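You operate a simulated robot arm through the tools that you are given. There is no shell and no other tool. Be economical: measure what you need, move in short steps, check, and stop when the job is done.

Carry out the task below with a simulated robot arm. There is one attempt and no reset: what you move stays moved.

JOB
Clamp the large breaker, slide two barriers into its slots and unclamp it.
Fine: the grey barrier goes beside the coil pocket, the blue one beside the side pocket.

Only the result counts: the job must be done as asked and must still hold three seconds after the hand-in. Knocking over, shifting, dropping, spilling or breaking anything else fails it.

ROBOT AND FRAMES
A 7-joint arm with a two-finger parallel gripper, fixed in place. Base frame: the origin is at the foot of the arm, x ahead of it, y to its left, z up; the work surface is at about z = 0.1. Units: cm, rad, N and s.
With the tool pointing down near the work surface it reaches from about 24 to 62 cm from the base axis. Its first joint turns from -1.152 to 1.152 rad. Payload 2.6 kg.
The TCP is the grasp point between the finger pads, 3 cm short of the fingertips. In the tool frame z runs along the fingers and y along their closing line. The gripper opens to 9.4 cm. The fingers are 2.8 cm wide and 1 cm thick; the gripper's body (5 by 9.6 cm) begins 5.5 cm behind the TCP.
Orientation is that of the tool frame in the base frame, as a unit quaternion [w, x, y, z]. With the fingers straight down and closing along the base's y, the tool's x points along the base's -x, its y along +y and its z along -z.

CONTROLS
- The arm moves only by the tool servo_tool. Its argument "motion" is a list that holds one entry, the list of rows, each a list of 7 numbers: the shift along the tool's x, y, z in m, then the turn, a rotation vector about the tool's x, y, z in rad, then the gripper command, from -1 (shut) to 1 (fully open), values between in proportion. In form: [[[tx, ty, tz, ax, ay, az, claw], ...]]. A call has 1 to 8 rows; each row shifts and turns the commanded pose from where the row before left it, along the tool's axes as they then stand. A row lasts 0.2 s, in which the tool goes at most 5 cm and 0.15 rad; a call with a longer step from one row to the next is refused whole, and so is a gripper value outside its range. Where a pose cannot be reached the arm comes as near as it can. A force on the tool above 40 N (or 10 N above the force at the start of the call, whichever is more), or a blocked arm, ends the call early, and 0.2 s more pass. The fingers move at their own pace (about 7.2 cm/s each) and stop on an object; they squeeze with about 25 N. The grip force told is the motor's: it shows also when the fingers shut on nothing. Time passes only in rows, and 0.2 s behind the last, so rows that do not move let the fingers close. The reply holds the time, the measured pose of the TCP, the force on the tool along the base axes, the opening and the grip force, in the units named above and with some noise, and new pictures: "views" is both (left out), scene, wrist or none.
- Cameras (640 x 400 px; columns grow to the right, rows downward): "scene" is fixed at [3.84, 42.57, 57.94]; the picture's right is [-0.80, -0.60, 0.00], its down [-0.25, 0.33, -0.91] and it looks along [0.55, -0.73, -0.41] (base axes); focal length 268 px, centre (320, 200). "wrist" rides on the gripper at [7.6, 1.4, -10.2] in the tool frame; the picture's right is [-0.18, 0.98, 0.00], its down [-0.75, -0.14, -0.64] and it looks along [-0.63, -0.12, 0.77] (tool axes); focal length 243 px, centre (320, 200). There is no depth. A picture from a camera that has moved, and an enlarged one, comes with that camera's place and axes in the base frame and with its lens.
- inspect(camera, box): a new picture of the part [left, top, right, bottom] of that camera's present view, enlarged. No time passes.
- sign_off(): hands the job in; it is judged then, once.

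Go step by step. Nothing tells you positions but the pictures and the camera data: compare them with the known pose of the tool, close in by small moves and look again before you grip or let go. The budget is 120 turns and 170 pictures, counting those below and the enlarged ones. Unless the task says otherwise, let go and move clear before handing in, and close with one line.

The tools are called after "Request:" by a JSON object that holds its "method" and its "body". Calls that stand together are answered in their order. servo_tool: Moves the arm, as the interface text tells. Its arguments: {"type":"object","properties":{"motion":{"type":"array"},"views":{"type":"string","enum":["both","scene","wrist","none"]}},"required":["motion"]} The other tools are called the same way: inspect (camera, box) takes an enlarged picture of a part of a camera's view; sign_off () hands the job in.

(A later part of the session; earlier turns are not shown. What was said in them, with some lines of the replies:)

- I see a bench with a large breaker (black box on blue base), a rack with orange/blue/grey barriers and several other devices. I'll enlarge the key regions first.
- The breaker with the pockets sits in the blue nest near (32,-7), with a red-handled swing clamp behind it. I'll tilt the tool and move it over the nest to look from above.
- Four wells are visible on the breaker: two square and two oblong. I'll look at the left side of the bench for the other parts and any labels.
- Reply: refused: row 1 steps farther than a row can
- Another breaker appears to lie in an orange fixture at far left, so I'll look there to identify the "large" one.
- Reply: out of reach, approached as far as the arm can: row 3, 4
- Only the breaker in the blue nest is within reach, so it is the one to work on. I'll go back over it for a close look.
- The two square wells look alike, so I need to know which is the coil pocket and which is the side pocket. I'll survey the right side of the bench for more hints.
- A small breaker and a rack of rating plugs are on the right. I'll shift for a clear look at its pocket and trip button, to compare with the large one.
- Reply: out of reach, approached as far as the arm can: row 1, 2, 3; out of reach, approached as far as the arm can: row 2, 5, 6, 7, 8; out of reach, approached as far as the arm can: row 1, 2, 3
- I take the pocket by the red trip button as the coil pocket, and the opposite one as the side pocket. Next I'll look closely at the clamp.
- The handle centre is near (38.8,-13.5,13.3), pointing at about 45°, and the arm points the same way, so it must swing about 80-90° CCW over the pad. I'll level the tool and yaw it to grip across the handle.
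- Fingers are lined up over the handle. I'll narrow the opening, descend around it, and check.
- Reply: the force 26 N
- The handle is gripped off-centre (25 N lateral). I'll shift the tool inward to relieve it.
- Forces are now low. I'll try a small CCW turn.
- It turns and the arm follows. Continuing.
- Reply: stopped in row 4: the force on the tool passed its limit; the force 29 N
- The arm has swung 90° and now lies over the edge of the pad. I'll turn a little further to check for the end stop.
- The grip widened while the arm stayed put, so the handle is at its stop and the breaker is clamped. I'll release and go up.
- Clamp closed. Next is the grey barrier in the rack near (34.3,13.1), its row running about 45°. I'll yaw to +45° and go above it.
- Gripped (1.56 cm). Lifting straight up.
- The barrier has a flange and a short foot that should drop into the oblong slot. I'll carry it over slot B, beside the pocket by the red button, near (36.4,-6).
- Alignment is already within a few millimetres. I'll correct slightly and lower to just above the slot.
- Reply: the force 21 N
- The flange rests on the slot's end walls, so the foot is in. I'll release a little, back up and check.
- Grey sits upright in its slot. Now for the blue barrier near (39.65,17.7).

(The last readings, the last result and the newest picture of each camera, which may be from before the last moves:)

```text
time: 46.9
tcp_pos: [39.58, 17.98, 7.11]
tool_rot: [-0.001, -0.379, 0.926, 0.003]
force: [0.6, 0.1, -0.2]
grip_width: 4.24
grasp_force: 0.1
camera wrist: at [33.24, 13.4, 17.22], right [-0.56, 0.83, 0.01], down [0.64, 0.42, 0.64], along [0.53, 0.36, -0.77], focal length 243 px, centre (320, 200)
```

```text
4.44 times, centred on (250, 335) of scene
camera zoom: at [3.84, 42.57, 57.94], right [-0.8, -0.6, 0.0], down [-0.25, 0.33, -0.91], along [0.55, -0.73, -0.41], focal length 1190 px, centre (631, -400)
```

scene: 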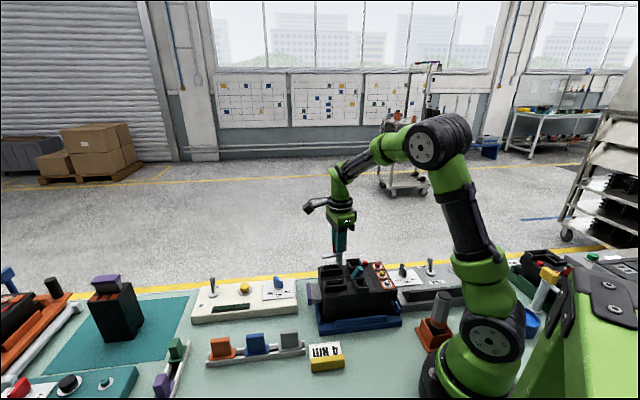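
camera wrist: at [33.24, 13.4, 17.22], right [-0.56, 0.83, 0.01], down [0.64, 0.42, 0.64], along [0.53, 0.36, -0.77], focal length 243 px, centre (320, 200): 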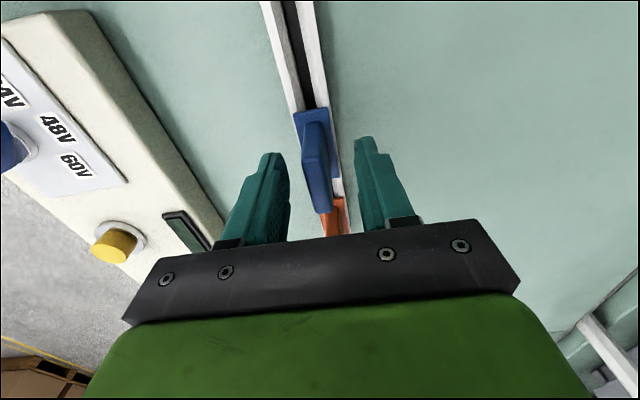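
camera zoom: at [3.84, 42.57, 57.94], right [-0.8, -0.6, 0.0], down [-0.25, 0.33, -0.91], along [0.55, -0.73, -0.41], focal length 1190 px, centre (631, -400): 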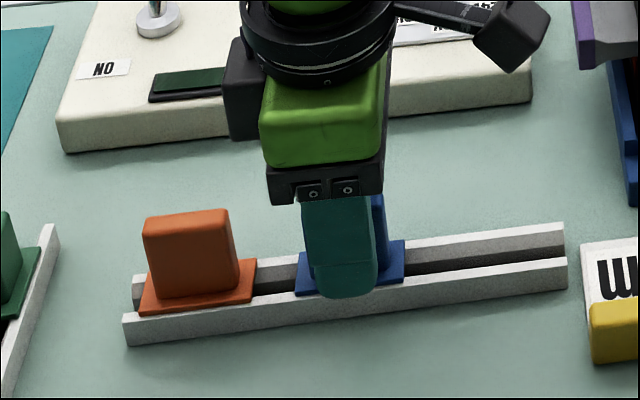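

Request:
{"method": "servo_tool", "body": {"motion": [[[0.0025, 0, 0.006, 0, 0, 0, -0.1], [0, 0, 0, 0, 0, 0, -0.6], [0, 0, 0, 0, 0, 0, -1], [0, 0, 0, 0, 0, 0, -1], [0, 0, 0, 0, 0, 0, -1]]], "views": "none"}}

Request:
{"method": "servo_tool", "body": {"motion": [[[0, 0, -0.01, 0, 0, 0, -1], [0, 0, -0.02, 0, 0, 0, -1], [0, 0, -0.03, 0, 0, 0, -1], [0, 0, -0.04, 0, 0, 0, -1], [0, 0, -0.04, 0, 0, 0, -1], [0, 0, -0.04, 0, 0, 0, -1]]], "views": "wrist"}}

Request:
{"method": "inspect", "body": {"camera": "wrist", "box": [240, 80, 400, 240]}}

Request:
{"method": "inspect", "body": {"camera": "scene", "box": [190, 200, 310, 300]}}

```text
time: 48.1
tcp_pos: [39.43, 17.68, 6.64]
tool_rot: [0.0, -0.378, 0.926, 0.004]
force: [0.5, 0.9, 0.4]
grip_width: 1.55
grasp_force: 25.0
```

```text
time: 49.5
tcp_pos: [39.46, 17.53, 24.62]
tool_rot: [-0.001, -0.379, 0.925, 0.003]
force: [-0.6, 0.5, -0.2]
grip_width: 1.54
grasp_force: 25.0
camera wrist: at [33.07, 13.15, 34.75], right [-0.56, 0.83, 0.01], down [0.64, 0.42, 0.64], along [0.53, 0.36, -0.77], focal length 243 px, centre (320, 200)
```

wrist: 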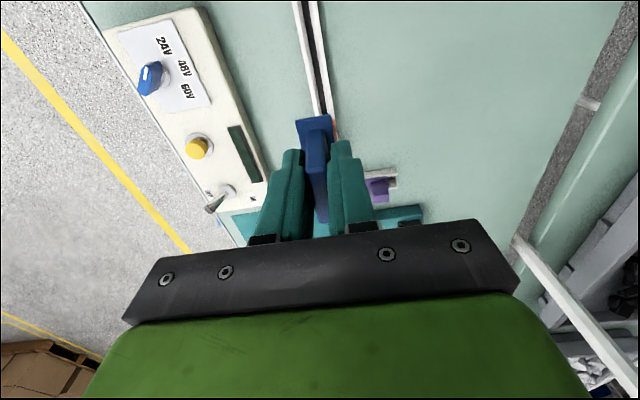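

```text
2.50 times, centred on (320, 160) of wrist
camera zoom: at [33.07, 13.15, 34.75], right [-0.56, 0.83, 0.01], down [0.64, 0.42, 0.64], along [0.53, 0.36, -0.77], focal length 606 px, centre (320, 300)
```

zoom: 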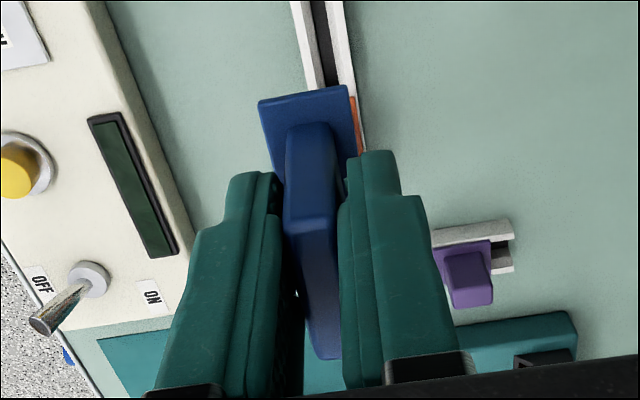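

```text
4.00 times, centred on (250, 250) of scene
camera zoom: at [3.84, 42.57, 57.94], right [-0.8, -0.6, 0.0], down [-0.25, 0.33, -0.91], along [0.55, -0.73, -0.41], focal length 1071 px, centre (600, 0)
```

zoom: 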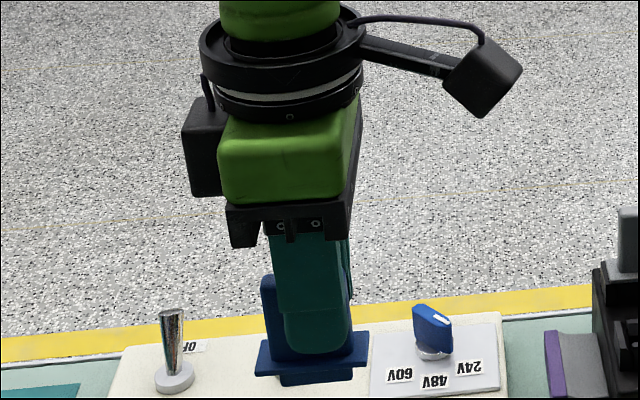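

Blue is held the same way as grey. Carrying it over slot A, beside the other pocket.

Request:
{"method": "servo_tool", "body": {"motion": [[[0.0385, -0.0161, 0, 0, 0, 0, -1], [0.0385, -0.0161, 0, 0, 0, 0, -1], [0.0385, -0.0161, 0, 0, 0, 0, -1], [0.0385, -0.0161, 0, 0, 0, 0, -1], [0.0385, -0.0161, 0, 0, 0, 0.03, -1], [0, 0, 0.03, 0, 0, 0, -1], [0, 0, 0.028, 0, 0, 0, -1]]], "views": "wrist"}}

Request:
{"method": "inspect", "body": {"camera": "wrist", "box": [240, 60, 400, 200]}}

Request:
{"method": "inspect", "body": {"camera": "scene", "box": [310, 230, 380, 300]}}

```text
time: 51.1
tcp_pos: [31.25, -1.66, 18.41]
tool_rot: [0.0, -0.365, 0.931, 0.004]
force: [0.1, -0.2, 0.1]
grip_width: 1.54
grasp_force: 25.1
camera wrist: at [24.8, -5.93, 28.62], right [-0.53, 0.85, 0.01], down [0.65, 0.41, 0.64], along [0.54, 0.35, -0.77], focal length 243 px, centre (320, 200)
```

wrist: 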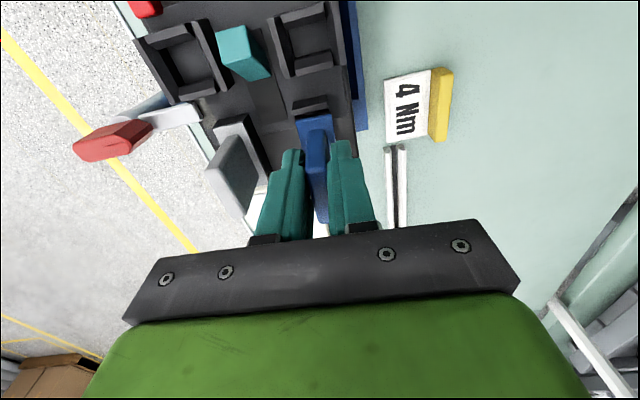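

```text
2.86 times, centred on (320, 130) of wrist
camera zoom: at [24.8, -5.93, 28.62], right [-0.53, 0.85, 0.01], down [0.65, 0.41, 0.64], along [0.54, 0.35, -0.77], focal length 693 px, centre (320, 400)
```

zoom: 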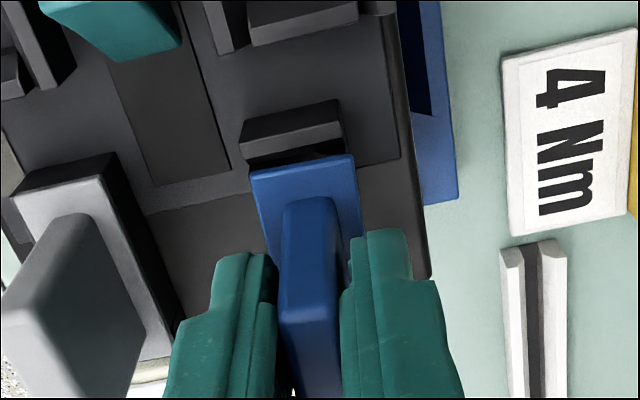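

```text
5.71 times, centred on (345, 265) of scene
camera zoom: at [3.84, 42.57, 57.94], right [-0.8, -0.6, 0.0], down [-0.25, 0.33, -0.91], along [0.55, -0.73, -0.41], focal length 1530 px, centre (177, -171)
```

zoom: 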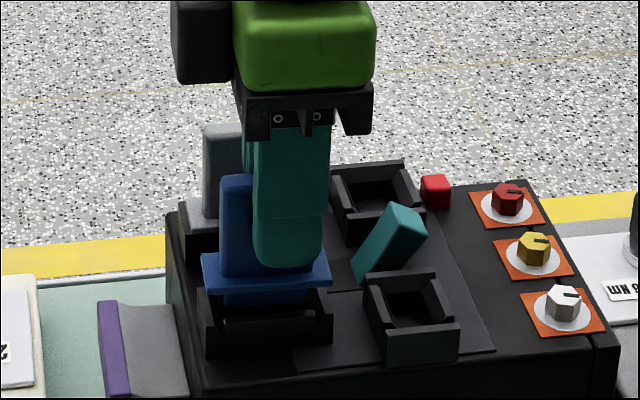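

Request:
{"method": "servo_tool", "body": {"motion": [[[0, -0.0027, 0, 0, 0, 0, -1], [0, 0, 0.007, 0, 0, 0, -1], [0, 0, 0.004, 0, 0, 0, -1]]], "views": "none"}}

Request:
{"method": "inspect", "body": {"camera": "wrist", "box": [240, 60, 400, 200]}}

Request:
{"method": "inspect", "body": {"camera": "scene", "box": [320, 255, 370, 295]}}

```text
time: 51.9
tcp_pos: [31.67, -1.98, 17.52]
tool_rot: [-0.001, -0.365, 0.931, 0.004]
force: [-0.7, 1.5, 0.0]
grip_width: 1.53
grasp_force: 24.4
```

```text
2.86 times, centred on (320, 130) of wrist
camera zoom: at [25.07, -6.27, 27.52], right [-0.53, 0.85, 0.01], down [0.65, 0.4, 0.64], along [0.54, 0.35, -0.77], focal length 693 px, centre (320, 400)
```

zoom: 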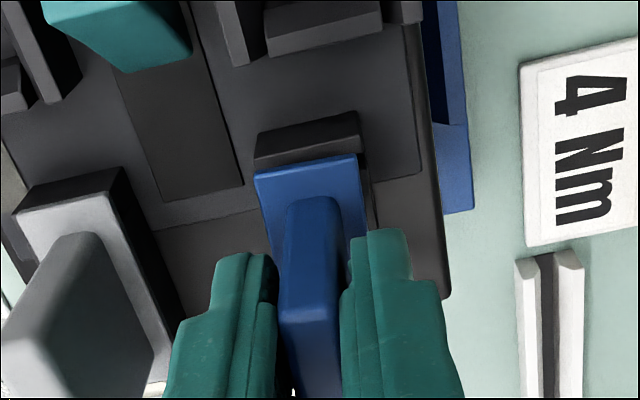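

```text
10.00 times, centred on (345, 275) of scene
camera zoom: at [3.84, 42.57, 57.94], right [-0.8, -0.6, 0.0], down [-0.25, 0.33, -0.91], along [0.55, -0.73, -0.41], focal length 2677 px, centre (70, -550)
```

zoom: 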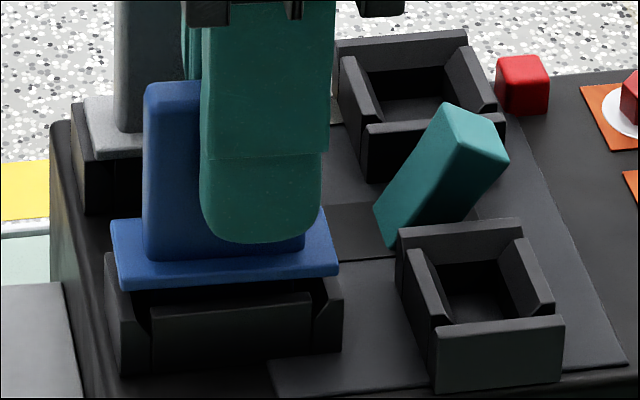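

Request:
{"method": "servo_tool", "body": {"motion": [[[0, 0, 0.004, 0, 0, 0, -1], [0, 0, 0.004, 0, 0, 0, -1], [0, 0, 0.002, 0, 0, 0, -1]]], "views": "none"}}

Request:
{"method": "inspect", "body": {"camera": "scene", "box": [320, 255, 370, 295]}}

Request:
{"method": "inspect", "body": {"camera": "wrist", "box": [240, 60, 400, 200]}}

```text
time: 52.7
tcp_pos: [31.79, -1.85, 16.5]
tool_rot: [0.001, -0.365, 0.931, 0.003]
force: [-6.2, 3.9, 21.7]
grip_width: 1.54
grasp_force: 25.0
```

```text
10.00 times, centred on (345, 275) of scene
camera zoom: at [3.83, 42.57, 57.94], right [-0.8, -0.6, 0.0], down [-0.25, 0.33, -0.91], along [0.55, -0.73, -0.41], focal length 2677 px, centre (70, -550)
```

zoom: 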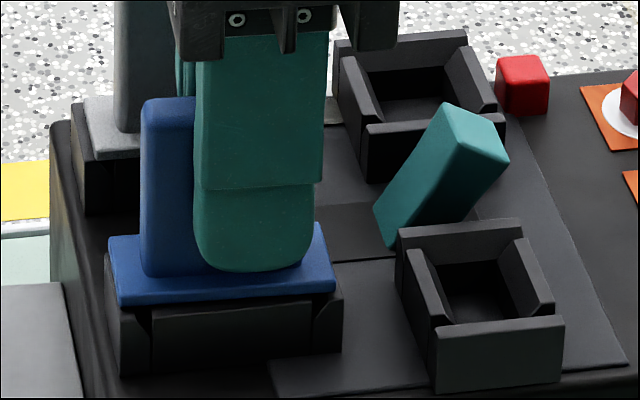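

```text
2.86 times, centred on (320, 130) of wrist
camera zoom: at [25.18, -6.24, 26.59], right [-0.53, 0.85, 0.01], down [0.65, 0.4, 0.64], along [0.54, 0.35, -0.77], focal length 693 px, centre (320, 400)
```

zoom: 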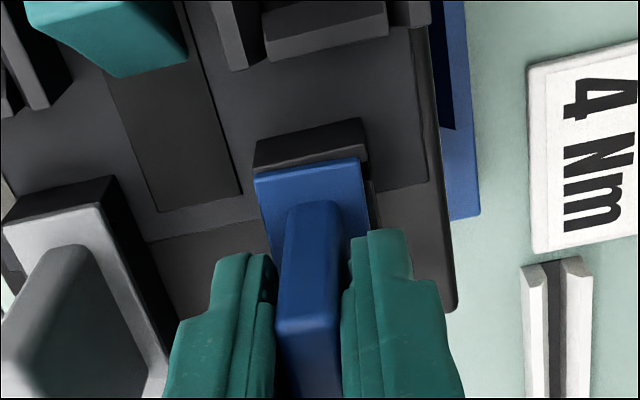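

Blue has dropped flush onto its frame. Releasing and backing up.

Request:
{"method": "servo_tool", "body": {"motion": [[[0, 0, -0.001, 0, 0, 0, -1], [0, 0, 0, 0, 0, 0, -0.4], [0, 0, 0, 0, 0, 0, -0.3], [0, 0, -0.03, 0, 0, 0, -0.3], [0, 0, -0.04, 0, 0, 0, -0.3], [0, 0, -0.04, 0, 0, 0, -0.3]]], "views": "wrist"}}

Request:
{"method": "inspect", "body": {"camera": "scene", "box": [310, 240, 370, 295]}}

Request:
{"method": "inspect", "body": {"camera": "wrist", "box": [180, 20, 380, 160]}}

```text
time: 54.1
tcp_pos: [31.86, -2.13, 27.48]
tool_rot: [-0.001, -0.365, 0.931, 0.003]
force: [0.3, 0.3, 0.1]
grip_width: 3.27
grasp_force: 0.0
camera wrist: at [25.38, -6.42, 37.67], right [-0.53, 0.85, 0.01], down [0.65, 0.4, 0.64], along [0.54, 0.35, -0.77], focal length 243 px, centre (320, 200)
```

wrist: 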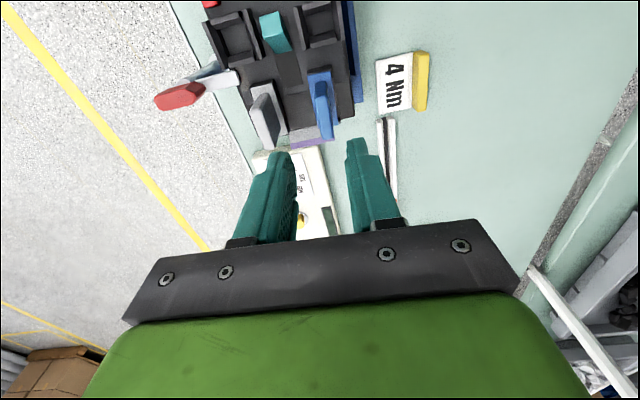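

```text
7.27 times, centred on (340, 268) of scene
camera zoom: at [3.84, 42.57, 57.94], right [-0.8, -0.6, 0.0], down [-0.25, 0.33, -0.91], along [0.55, -0.73, -0.41], focal length 1947 px, centre (174, -291)
```

zoom: 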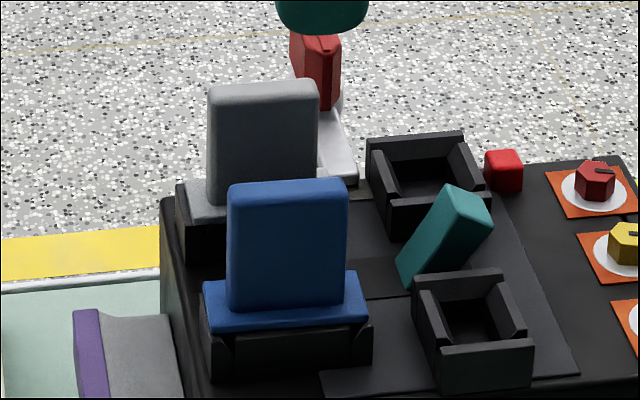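

```text
2.86 times, centred on (280, 90) of wrist
camera zoom: at [25.38, -6.42, 37.67], right [-0.53, 0.85, 0.01], down [0.65, 0.4, 0.64], along [0.54, 0.35, -0.77], focal length 693 px, centre (434, 514)
```

zoom: 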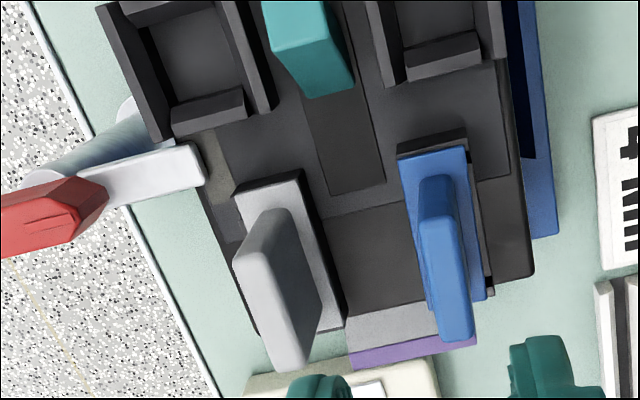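

Request:
{"method": "inspect", "body": {"camera": "scene", "box": [322, 270, 347, 295]}}

Request:
{"method": "inspect", "body": {"camera": "wrist", "box": [240, 60, 350, 155]}}

```text
16.00 times, centred on (334, 282) of scene
camera zoom: at [3.84, 42.57, 57.94], right [-0.8, -0.6, 0.0], down [-0.25, 0.33, -0.91], along [0.55, -0.73, -0.41], focal length 4283 px, centre (88, -1120)
```

zoom: 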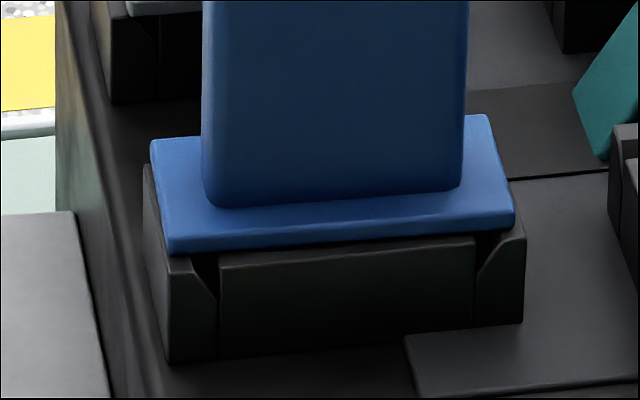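

```text
4.21 times, centred on (295, 108) of wrist
camera zoom: at [25.38, -6.42, 37.67], right [-0.53, 0.85, 0.01], down [0.65, 0.4, 0.64], along [0.54, 0.35, -0.77], focal length 1022 px, centre (425, 590)
```

zoom: 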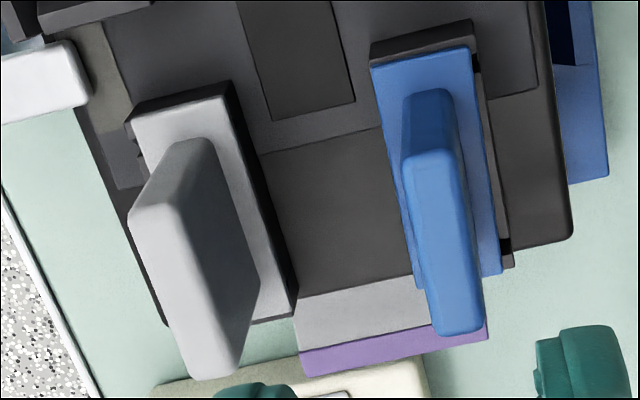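

Both barriers are seated. To unclamp, I'll return to the clamp handle with yaw -45°.

Request:
{"method": "servo_tool", "body": {"motion": [[[0, 0, 0, 0, 0, 0.143, 0], [0, 0, 0, 0, 0, 0.143, 0], [0, 0, 0, 0, 0, 0.143, 0], [0, 0, 0, 0, 0, 0.143, 0], [0, 0, 0, 0, 0, 0.143, 0], [0, 0, 0, 0, 0, 0.143, 0], [0, 0, 0, 0, 0, 0.143, 0], [0, 0, 0, 0, 0, 0.143, 0]]], "views": "none"}}

Request:
{"method": "servo_tool", "body": {"motion": [[[0, 0, 0, 0, 0, 0.13, 0], [0, 0, 0, 0, 0, 0.13, 0], [0, 0, 0, 0, 0, 0.13, 0], [-0.042, -0.011, 0, 0, 0, 0, -0.1], [-0.042, -0.011, 0, 0, 0, 0, -0.1], [-0.042, -0.011, 0, 0, 0, 0, -0.1]]], "views": "wrist"}}

Request:
{"method": "inspect", "body": {"camera": "wrist", "box": [240, 0, 400, 160]}}

```text
time: 55.9
tcp_pos: [31.71, -1.99, 27.5]
tool_rot: [-0.002, 0.197, 0.98, 0.001]
force: [0.2, -0.2, -1.0]
grip_width: 4.72
grasp_force: 0.1
```

```text
time: 57.3
tcp_pos: [38.3, -13.39, 27.57]
tool_rot: [-0.003, 0.383, 0.924, 0.002]
force: [-0.7, -0.2, -0.4]
grip_width: 4.2
grasp_force: 0.1
camera wrist: at [34.06, -7.17, 37.72], right [0.83, 0.56, 0.0], down [0.43, -0.64, 0.64], along [0.36, -0.53, -0.77], focal length 243 px, centre (320, 200)
```

wrist: 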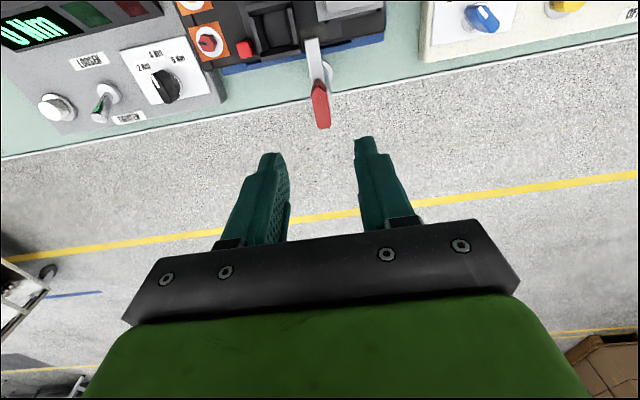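

```text
2.50 times, centred on (320, 80) of wrist
camera zoom: at [34.06, -7.17, 37.72], right [0.83, 0.56, 0.0], down [0.43, -0.64, 0.64], along [0.36, -0.53, -0.77], focal length 606 px, centre (320, 500)
```

zoom: 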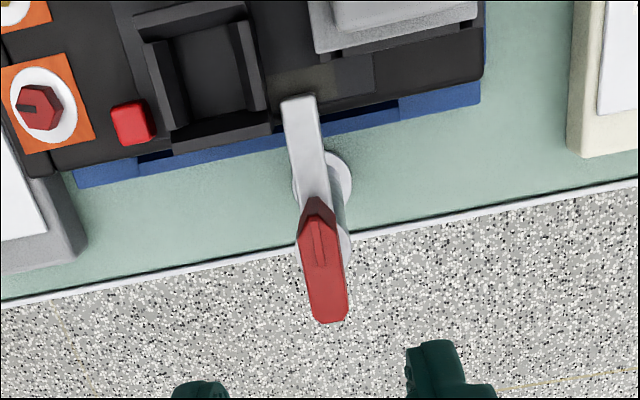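

Request:
{"method": "servo_tool", "body": {"motion": [[[-0.0015, 0.0006, 0.04, 0, 0, 0, -0.1], [0, 0, 0.04, 0, 0, 0, -0.1], [0, 0, 0.03, 0, 0, 0, -0.1]]], "views": "wrist"}}

Request:
{"method": "inspect", "body": {"camera": "wrist", "box": [240, 60, 400, 220]}}

```text
time: 58.1
tcp_pos: [38.37, -13.51, 16.42]
tool_rot: [-0.002, 0.383, 0.924, 0.002]
force: [-0.5, 0.3, 0.3]
grip_width: 4.26
grasp_force: 0.1
camera wrist: at [34.13, -7.2, 26.54], right [0.83, 0.56, 0.0], down [0.43, -0.64, 0.64], along [0.36, -0.53, -0.77], focal length 243 px, centre (320, 200)
```

wrist: 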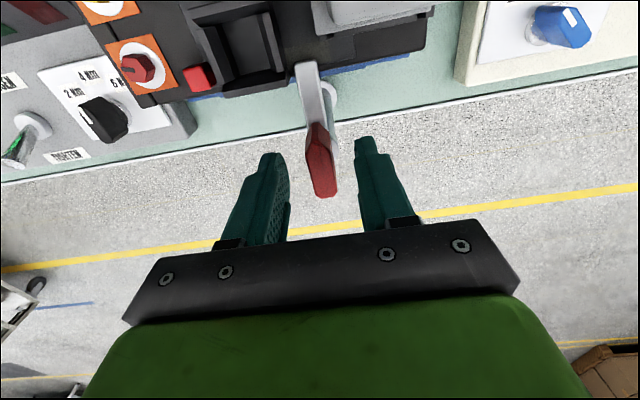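

```text
2.50 times, centred on (320, 140) of wrist
camera zoom: at [34.13, -7.2, 26.54], right [0.83, 0.56, 0.0], down [0.43, -0.64, 0.64], along [0.36, -0.53, -0.77], focal length 606 px, centre (320, 350)
```

zoom: 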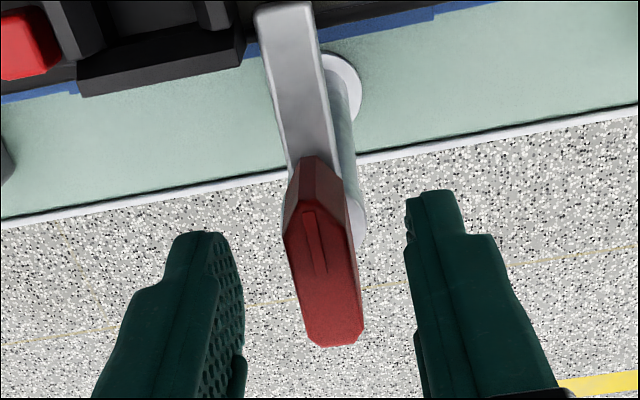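

Request:
{"method": "servo_tool", "body": {"motion": [[[0, 0, 0.009, 0, 0, 0, -0.1], [0, 0, 0, 0, 0, 0, -0.6], [0, 0, 0, 0, 0, 0, -1], [0, 0, 0, 0, 0, 0, -1]]], "views": "none"}}

```text
time: 59.1
tcp_pos: [38.46, -13.4, 15.56]
tool_rot: [-0.002, 0.383, 0.924, 0.002]
force: [3.6, 1.3, -4.9]
grip_width: 1.48
grasp_force: 44.6
```

Request:
{"method": "servo_tool", "body": {"motion": [[[0, 0, 0, 0, 0, 0.08, -1], [0, 0, 0, 0, 0, 0.08, -1], [0, 0, 0, 0, 0, 0.08, -1], [0, 0, 0, 0, 0, 0.08, -1]]], "views": "none"}}

Request:
{"method": "inspect", "body": {"camera": "scene", "box": [310, 220, 380, 290]}}

```text
time: 60.1
tcp_pos: [38.53, -13.31, 15.56]
tool_rot: [0.0, 0.524, 0.852, 0.002]
force: [29.3, -4.9, -15.5]
grip_width: 1.5
grasp_force: 45.2
```

```text
5.71 times, centred on (345, 255) of scene
camera zoom: at [3.85, 42.56, 57.94], right [-0.8, -0.6, 0.0], down [-0.25, 0.33, -0.91], along [0.55, -0.73, -0.41], focal length 1530 px, centre (177, -114)
```

zoom: 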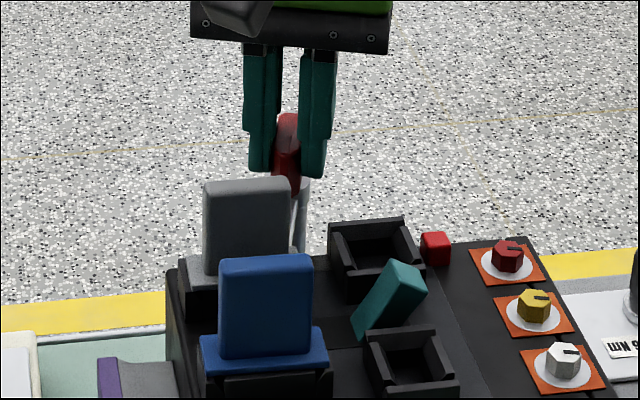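

Request:
{"method": "servo_tool", "body": {"motion": [[[-0.0007, 0.0013, 0.0005, 0, 0, 0.04, -1], [0, 0, 0, 0, 0, 0.08, -1], [0, 0, 0, 0, 0, 0.08, -1], [0, 0, 0, 0, 0, 0.08, -1]]], "views": "none"}}

```text
time: 61.1
tcp_pos: [38.58, -13.25, 15.73]
tool_rot: [-0.001, 0.638, 0.77, 0.002]
force: [26.3, -5.0, -2.3]
grip_width: 1.5
grasp_force: 44.9
```

Request:
{"method": "servo_tool", "body": {"motion": [[[-0.0003, 0.0015, 0, 0, 0, 0.0, -1], [0, 0, 0, 0, 0, 0.08, -1], [0, 0, 0, 0, 0, 0.08, -1], [0, 0, 0, 0, 0, 0.08, -1], [0, 0, 0, 0, 0, 0.08, -1]]], "views": "none"}}

Request:
{"method": "inspect", "body": {"camera": "scene", "box": [310, 220, 380, 290]}}

```text
time: 62.3
tcp_pos: [38.68, -13.18, 15.59]
tool_rot: [-0.002, 0.754, 0.657, 0.002]
force: [12.9, -0.8, 11.6]
grip_width: 1.48
grasp_force: 44.8
```

```text
5.71 times, centred on (345, 255) of scene
camera zoom: at [3.83, 42.57, 57.94], right [-0.8, -0.6, 0.0], down [-0.25, 0.33, -0.91], along [0.55, -0.73, -0.41], focal length 1530 px, centre (177, -114)
```

zoom: 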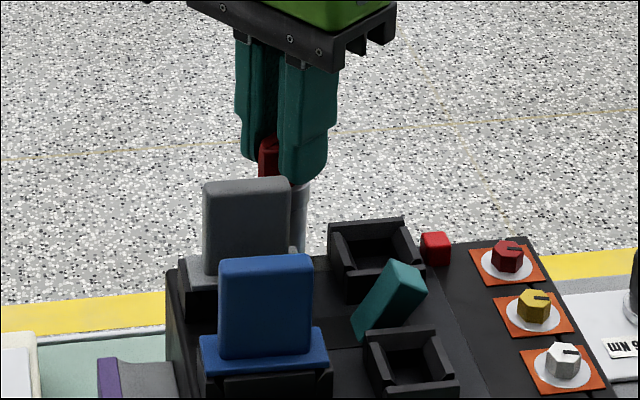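

Request:
{"method": "servo_tool", "body": {"motion": [[[0, 0.0008, 0, 0, 0, 0.08, -1], [0, 0, 0, 0, 0, 0.08, -1], [0, 0, 0, 0, 0, 0.08, -1], [0, 0, 0, 0, 0, 0.08, -1]]], "views": "none"}}

```text
time: 63.3
tcp_pos: [38.76, -13.31, 15.51]
tool_rot: [-0.002, 0.849, 0.529, 0.001]
force: [27.6, -4.0, -4.6]
grip_width: 1.48
grasp_force: 45.0
```

Request:
{"method": "servo_tool", "body": {"motion": [[[0.0007, 0.0013, 0, 0, 0, 0.04, -1], [0, 0, 0, 0, 0, 0.08, -1], [0, 0, 0, 0, 0, 0.08, -1], [0, 0, 0, 0, 0, 0.08, -1], [0, 0, 0, 0, 0, 0.05, -1]]], "views": "both"}}

Request:
{"method": "inspect", "body": {"camera": "wrist", "box": [200, 0, 400, 220]}}

```text
time: 64.5
tcp_pos: [39.01, -13.38, 15.66]
tool_rot: [0.0, 0.923, 0.384, -0.001]
force: [27.2, -9.8, -9.7]
grip_width: 1.48
grasp_force: 45.2
camera wrist: at [45.36, -9.11, 25.68], right [0.57, -0.82, 0.0], down [-0.63, -0.44, 0.64], along [-0.53, -0.36, -0.77], focal length 243 px, centre (320, 200)
```

scene: 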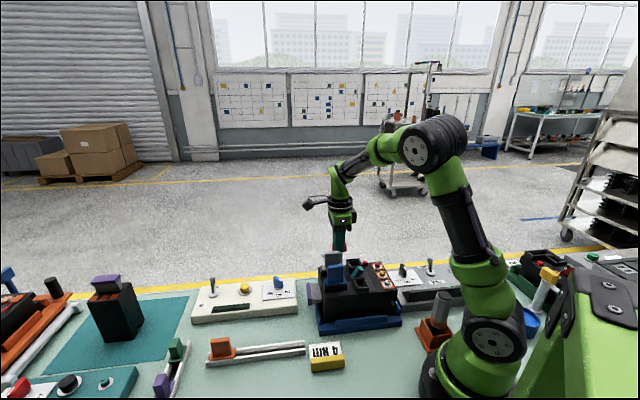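
wrist: 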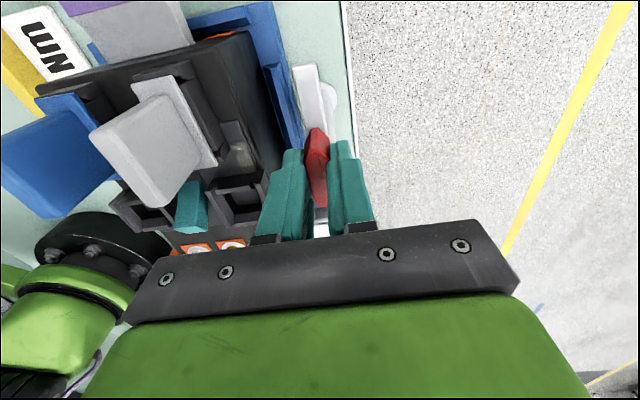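

```text
1.82 times, centred on (300, 110) of wrist
camera zoom: at [45.36, -9.11, 25.68], right [0.57, -0.82, 0.0], down [-0.63, -0.44, 0.64], along [-0.53, -0.36, -0.77], focal length 441 px, centre (356, 364)
```

zoom: 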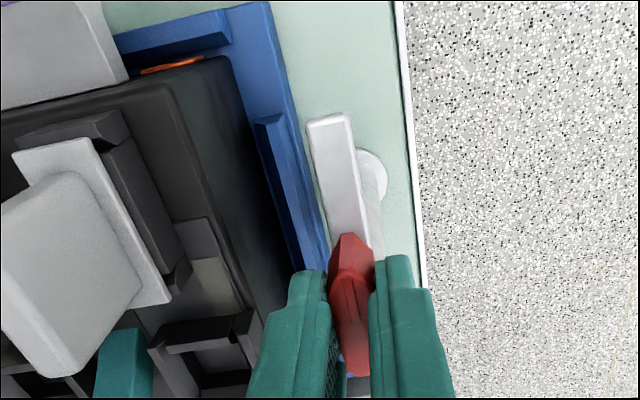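

The arm is back at its original open position. Releasing the handle and backing off.

Request:
{"method": "servo_tool", "body": {"motion": [[[0.0005, 0.0013, 0, 0, 0, 0.03, -1], [0, 0, 0, 0, 0, 0, -1], [0, 0, 0, 0, 0, 0, -0.2], [0, 0, 0, 0, 0, 0, -0.2], [0, 0, -0.03, 0, 0, 0, -0.2], [0, 0, -0.04, 0, 0, 0, -0.2], [0, 0, -0.04, 0, 0, 0, -0.2]]], "views": "wrist"}}

Request:
{"method": "inspect", "body": {"camera": "scene", "box": [310, 230, 370, 295]}}

Request:
{"method": "inspect", "body": {"camera": "wrist", "box": [130, 0, 350, 180]}}

```text
time: 66.1
tcp_pos: [39.18, -13.36, 26.67]
tool_rot: [-0.004, 0.929, 0.369, 0.0]
force: [-0.7, -0.9, -0.3]
grip_width: 3.75
grasp_force: 0.1
camera wrist: at [45.75, -9.33, 36.65], right [0.54, -0.84, -0.01], down [-0.64, -0.42, 0.64], along [-0.54, -0.34, -0.77], focal length 243 px, centre (320, 200)
```

wrist: 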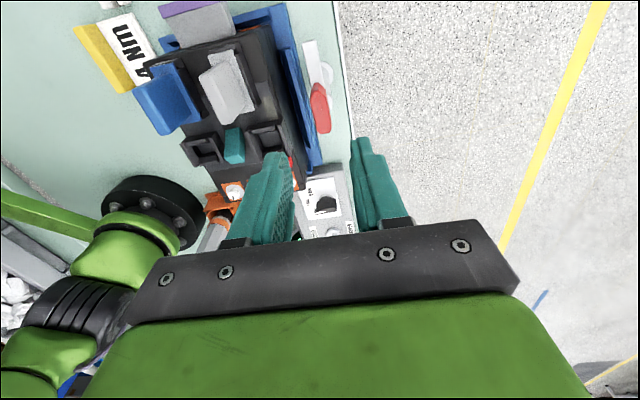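

```text
6.15 times, centred on (340, 262) of scene
camera zoom: at [3.84, 42.57, 57.94], right [-0.8, -0.6, 0.0], down [-0.25, 0.33, -0.91], along [0.55, -0.73, -0.41], focal length 1647 px, centre (197, -185)
```

zoom: 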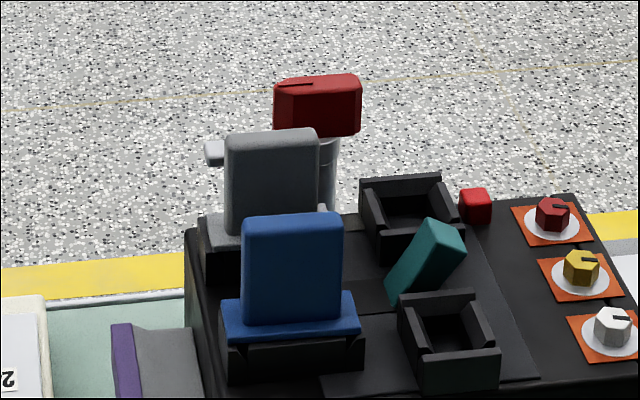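

```text
2.22 times, centred on (240, 90) of wrist
camera zoom: at [45.75, -9.33, 36.65], right [0.54, -0.84, -0.01], down [-0.64, -0.42, 0.64], along [-0.54, -0.34, -0.77], focal length 539 px, centre (498, 444)
```

zoom: 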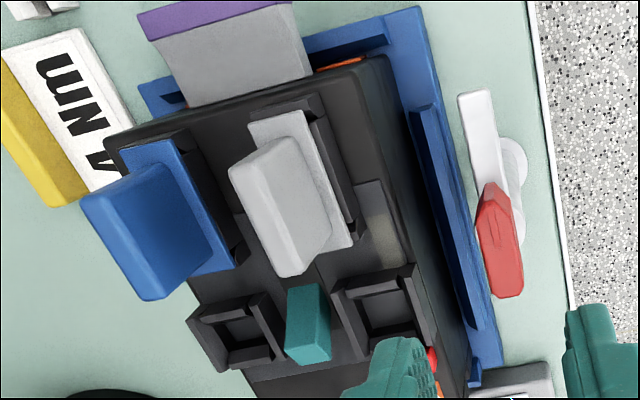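

Request:
{"method": "inspect", "body": {"camera": "wrist", "box": [170, 30, 270, 150]}}

Request:
{"method": "inspect", "body": {"camera": "scene", "box": [314, 252, 349, 280]}}

```text
3.33 times, centred on (220, 90) of wrist
camera zoom: at [45.75, -9.33, 36.65], right [0.54, -0.84, -0.01], down [-0.64, -0.42, 0.64], along [-0.54, -0.34, -0.77], focal length 809 px, centre (653, 567)
```

zoom: 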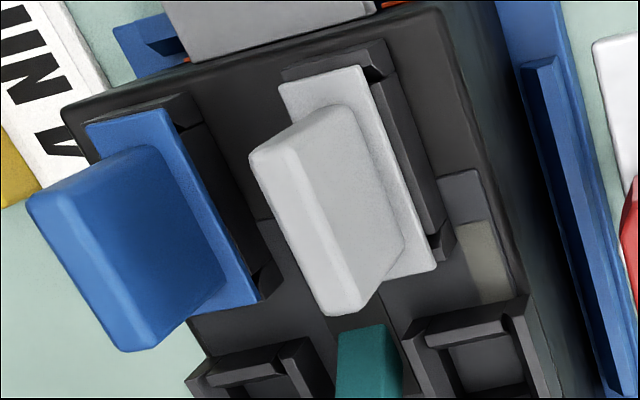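

```text
14.29 times, centred on (332, 266) of scene
camera zoom: at [3.84, 42.57, 57.94], right [-0.8, -0.6, 0.0], down [-0.25, 0.33, -0.91], along [0.55, -0.73, -0.41], focal length 3824 px, centre (156, -743)
```

zoom: 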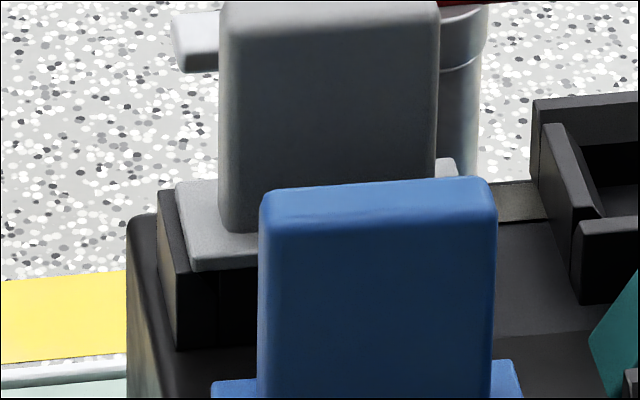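

Both barriers are seated, the clamp is open again, and the gripper is empty and clear of everything. Handing in.

Request:
{"method": "sign_off", "body": {}}

```text
The job is handed in.
```

I clamped the large breaker, slid in both barriers and unclamped it. One thing is a guess: the two pockets have no labels. I took the one beside the red trip button as the coil pocket, so grey is in the slot next to it and blue is in the other slot.
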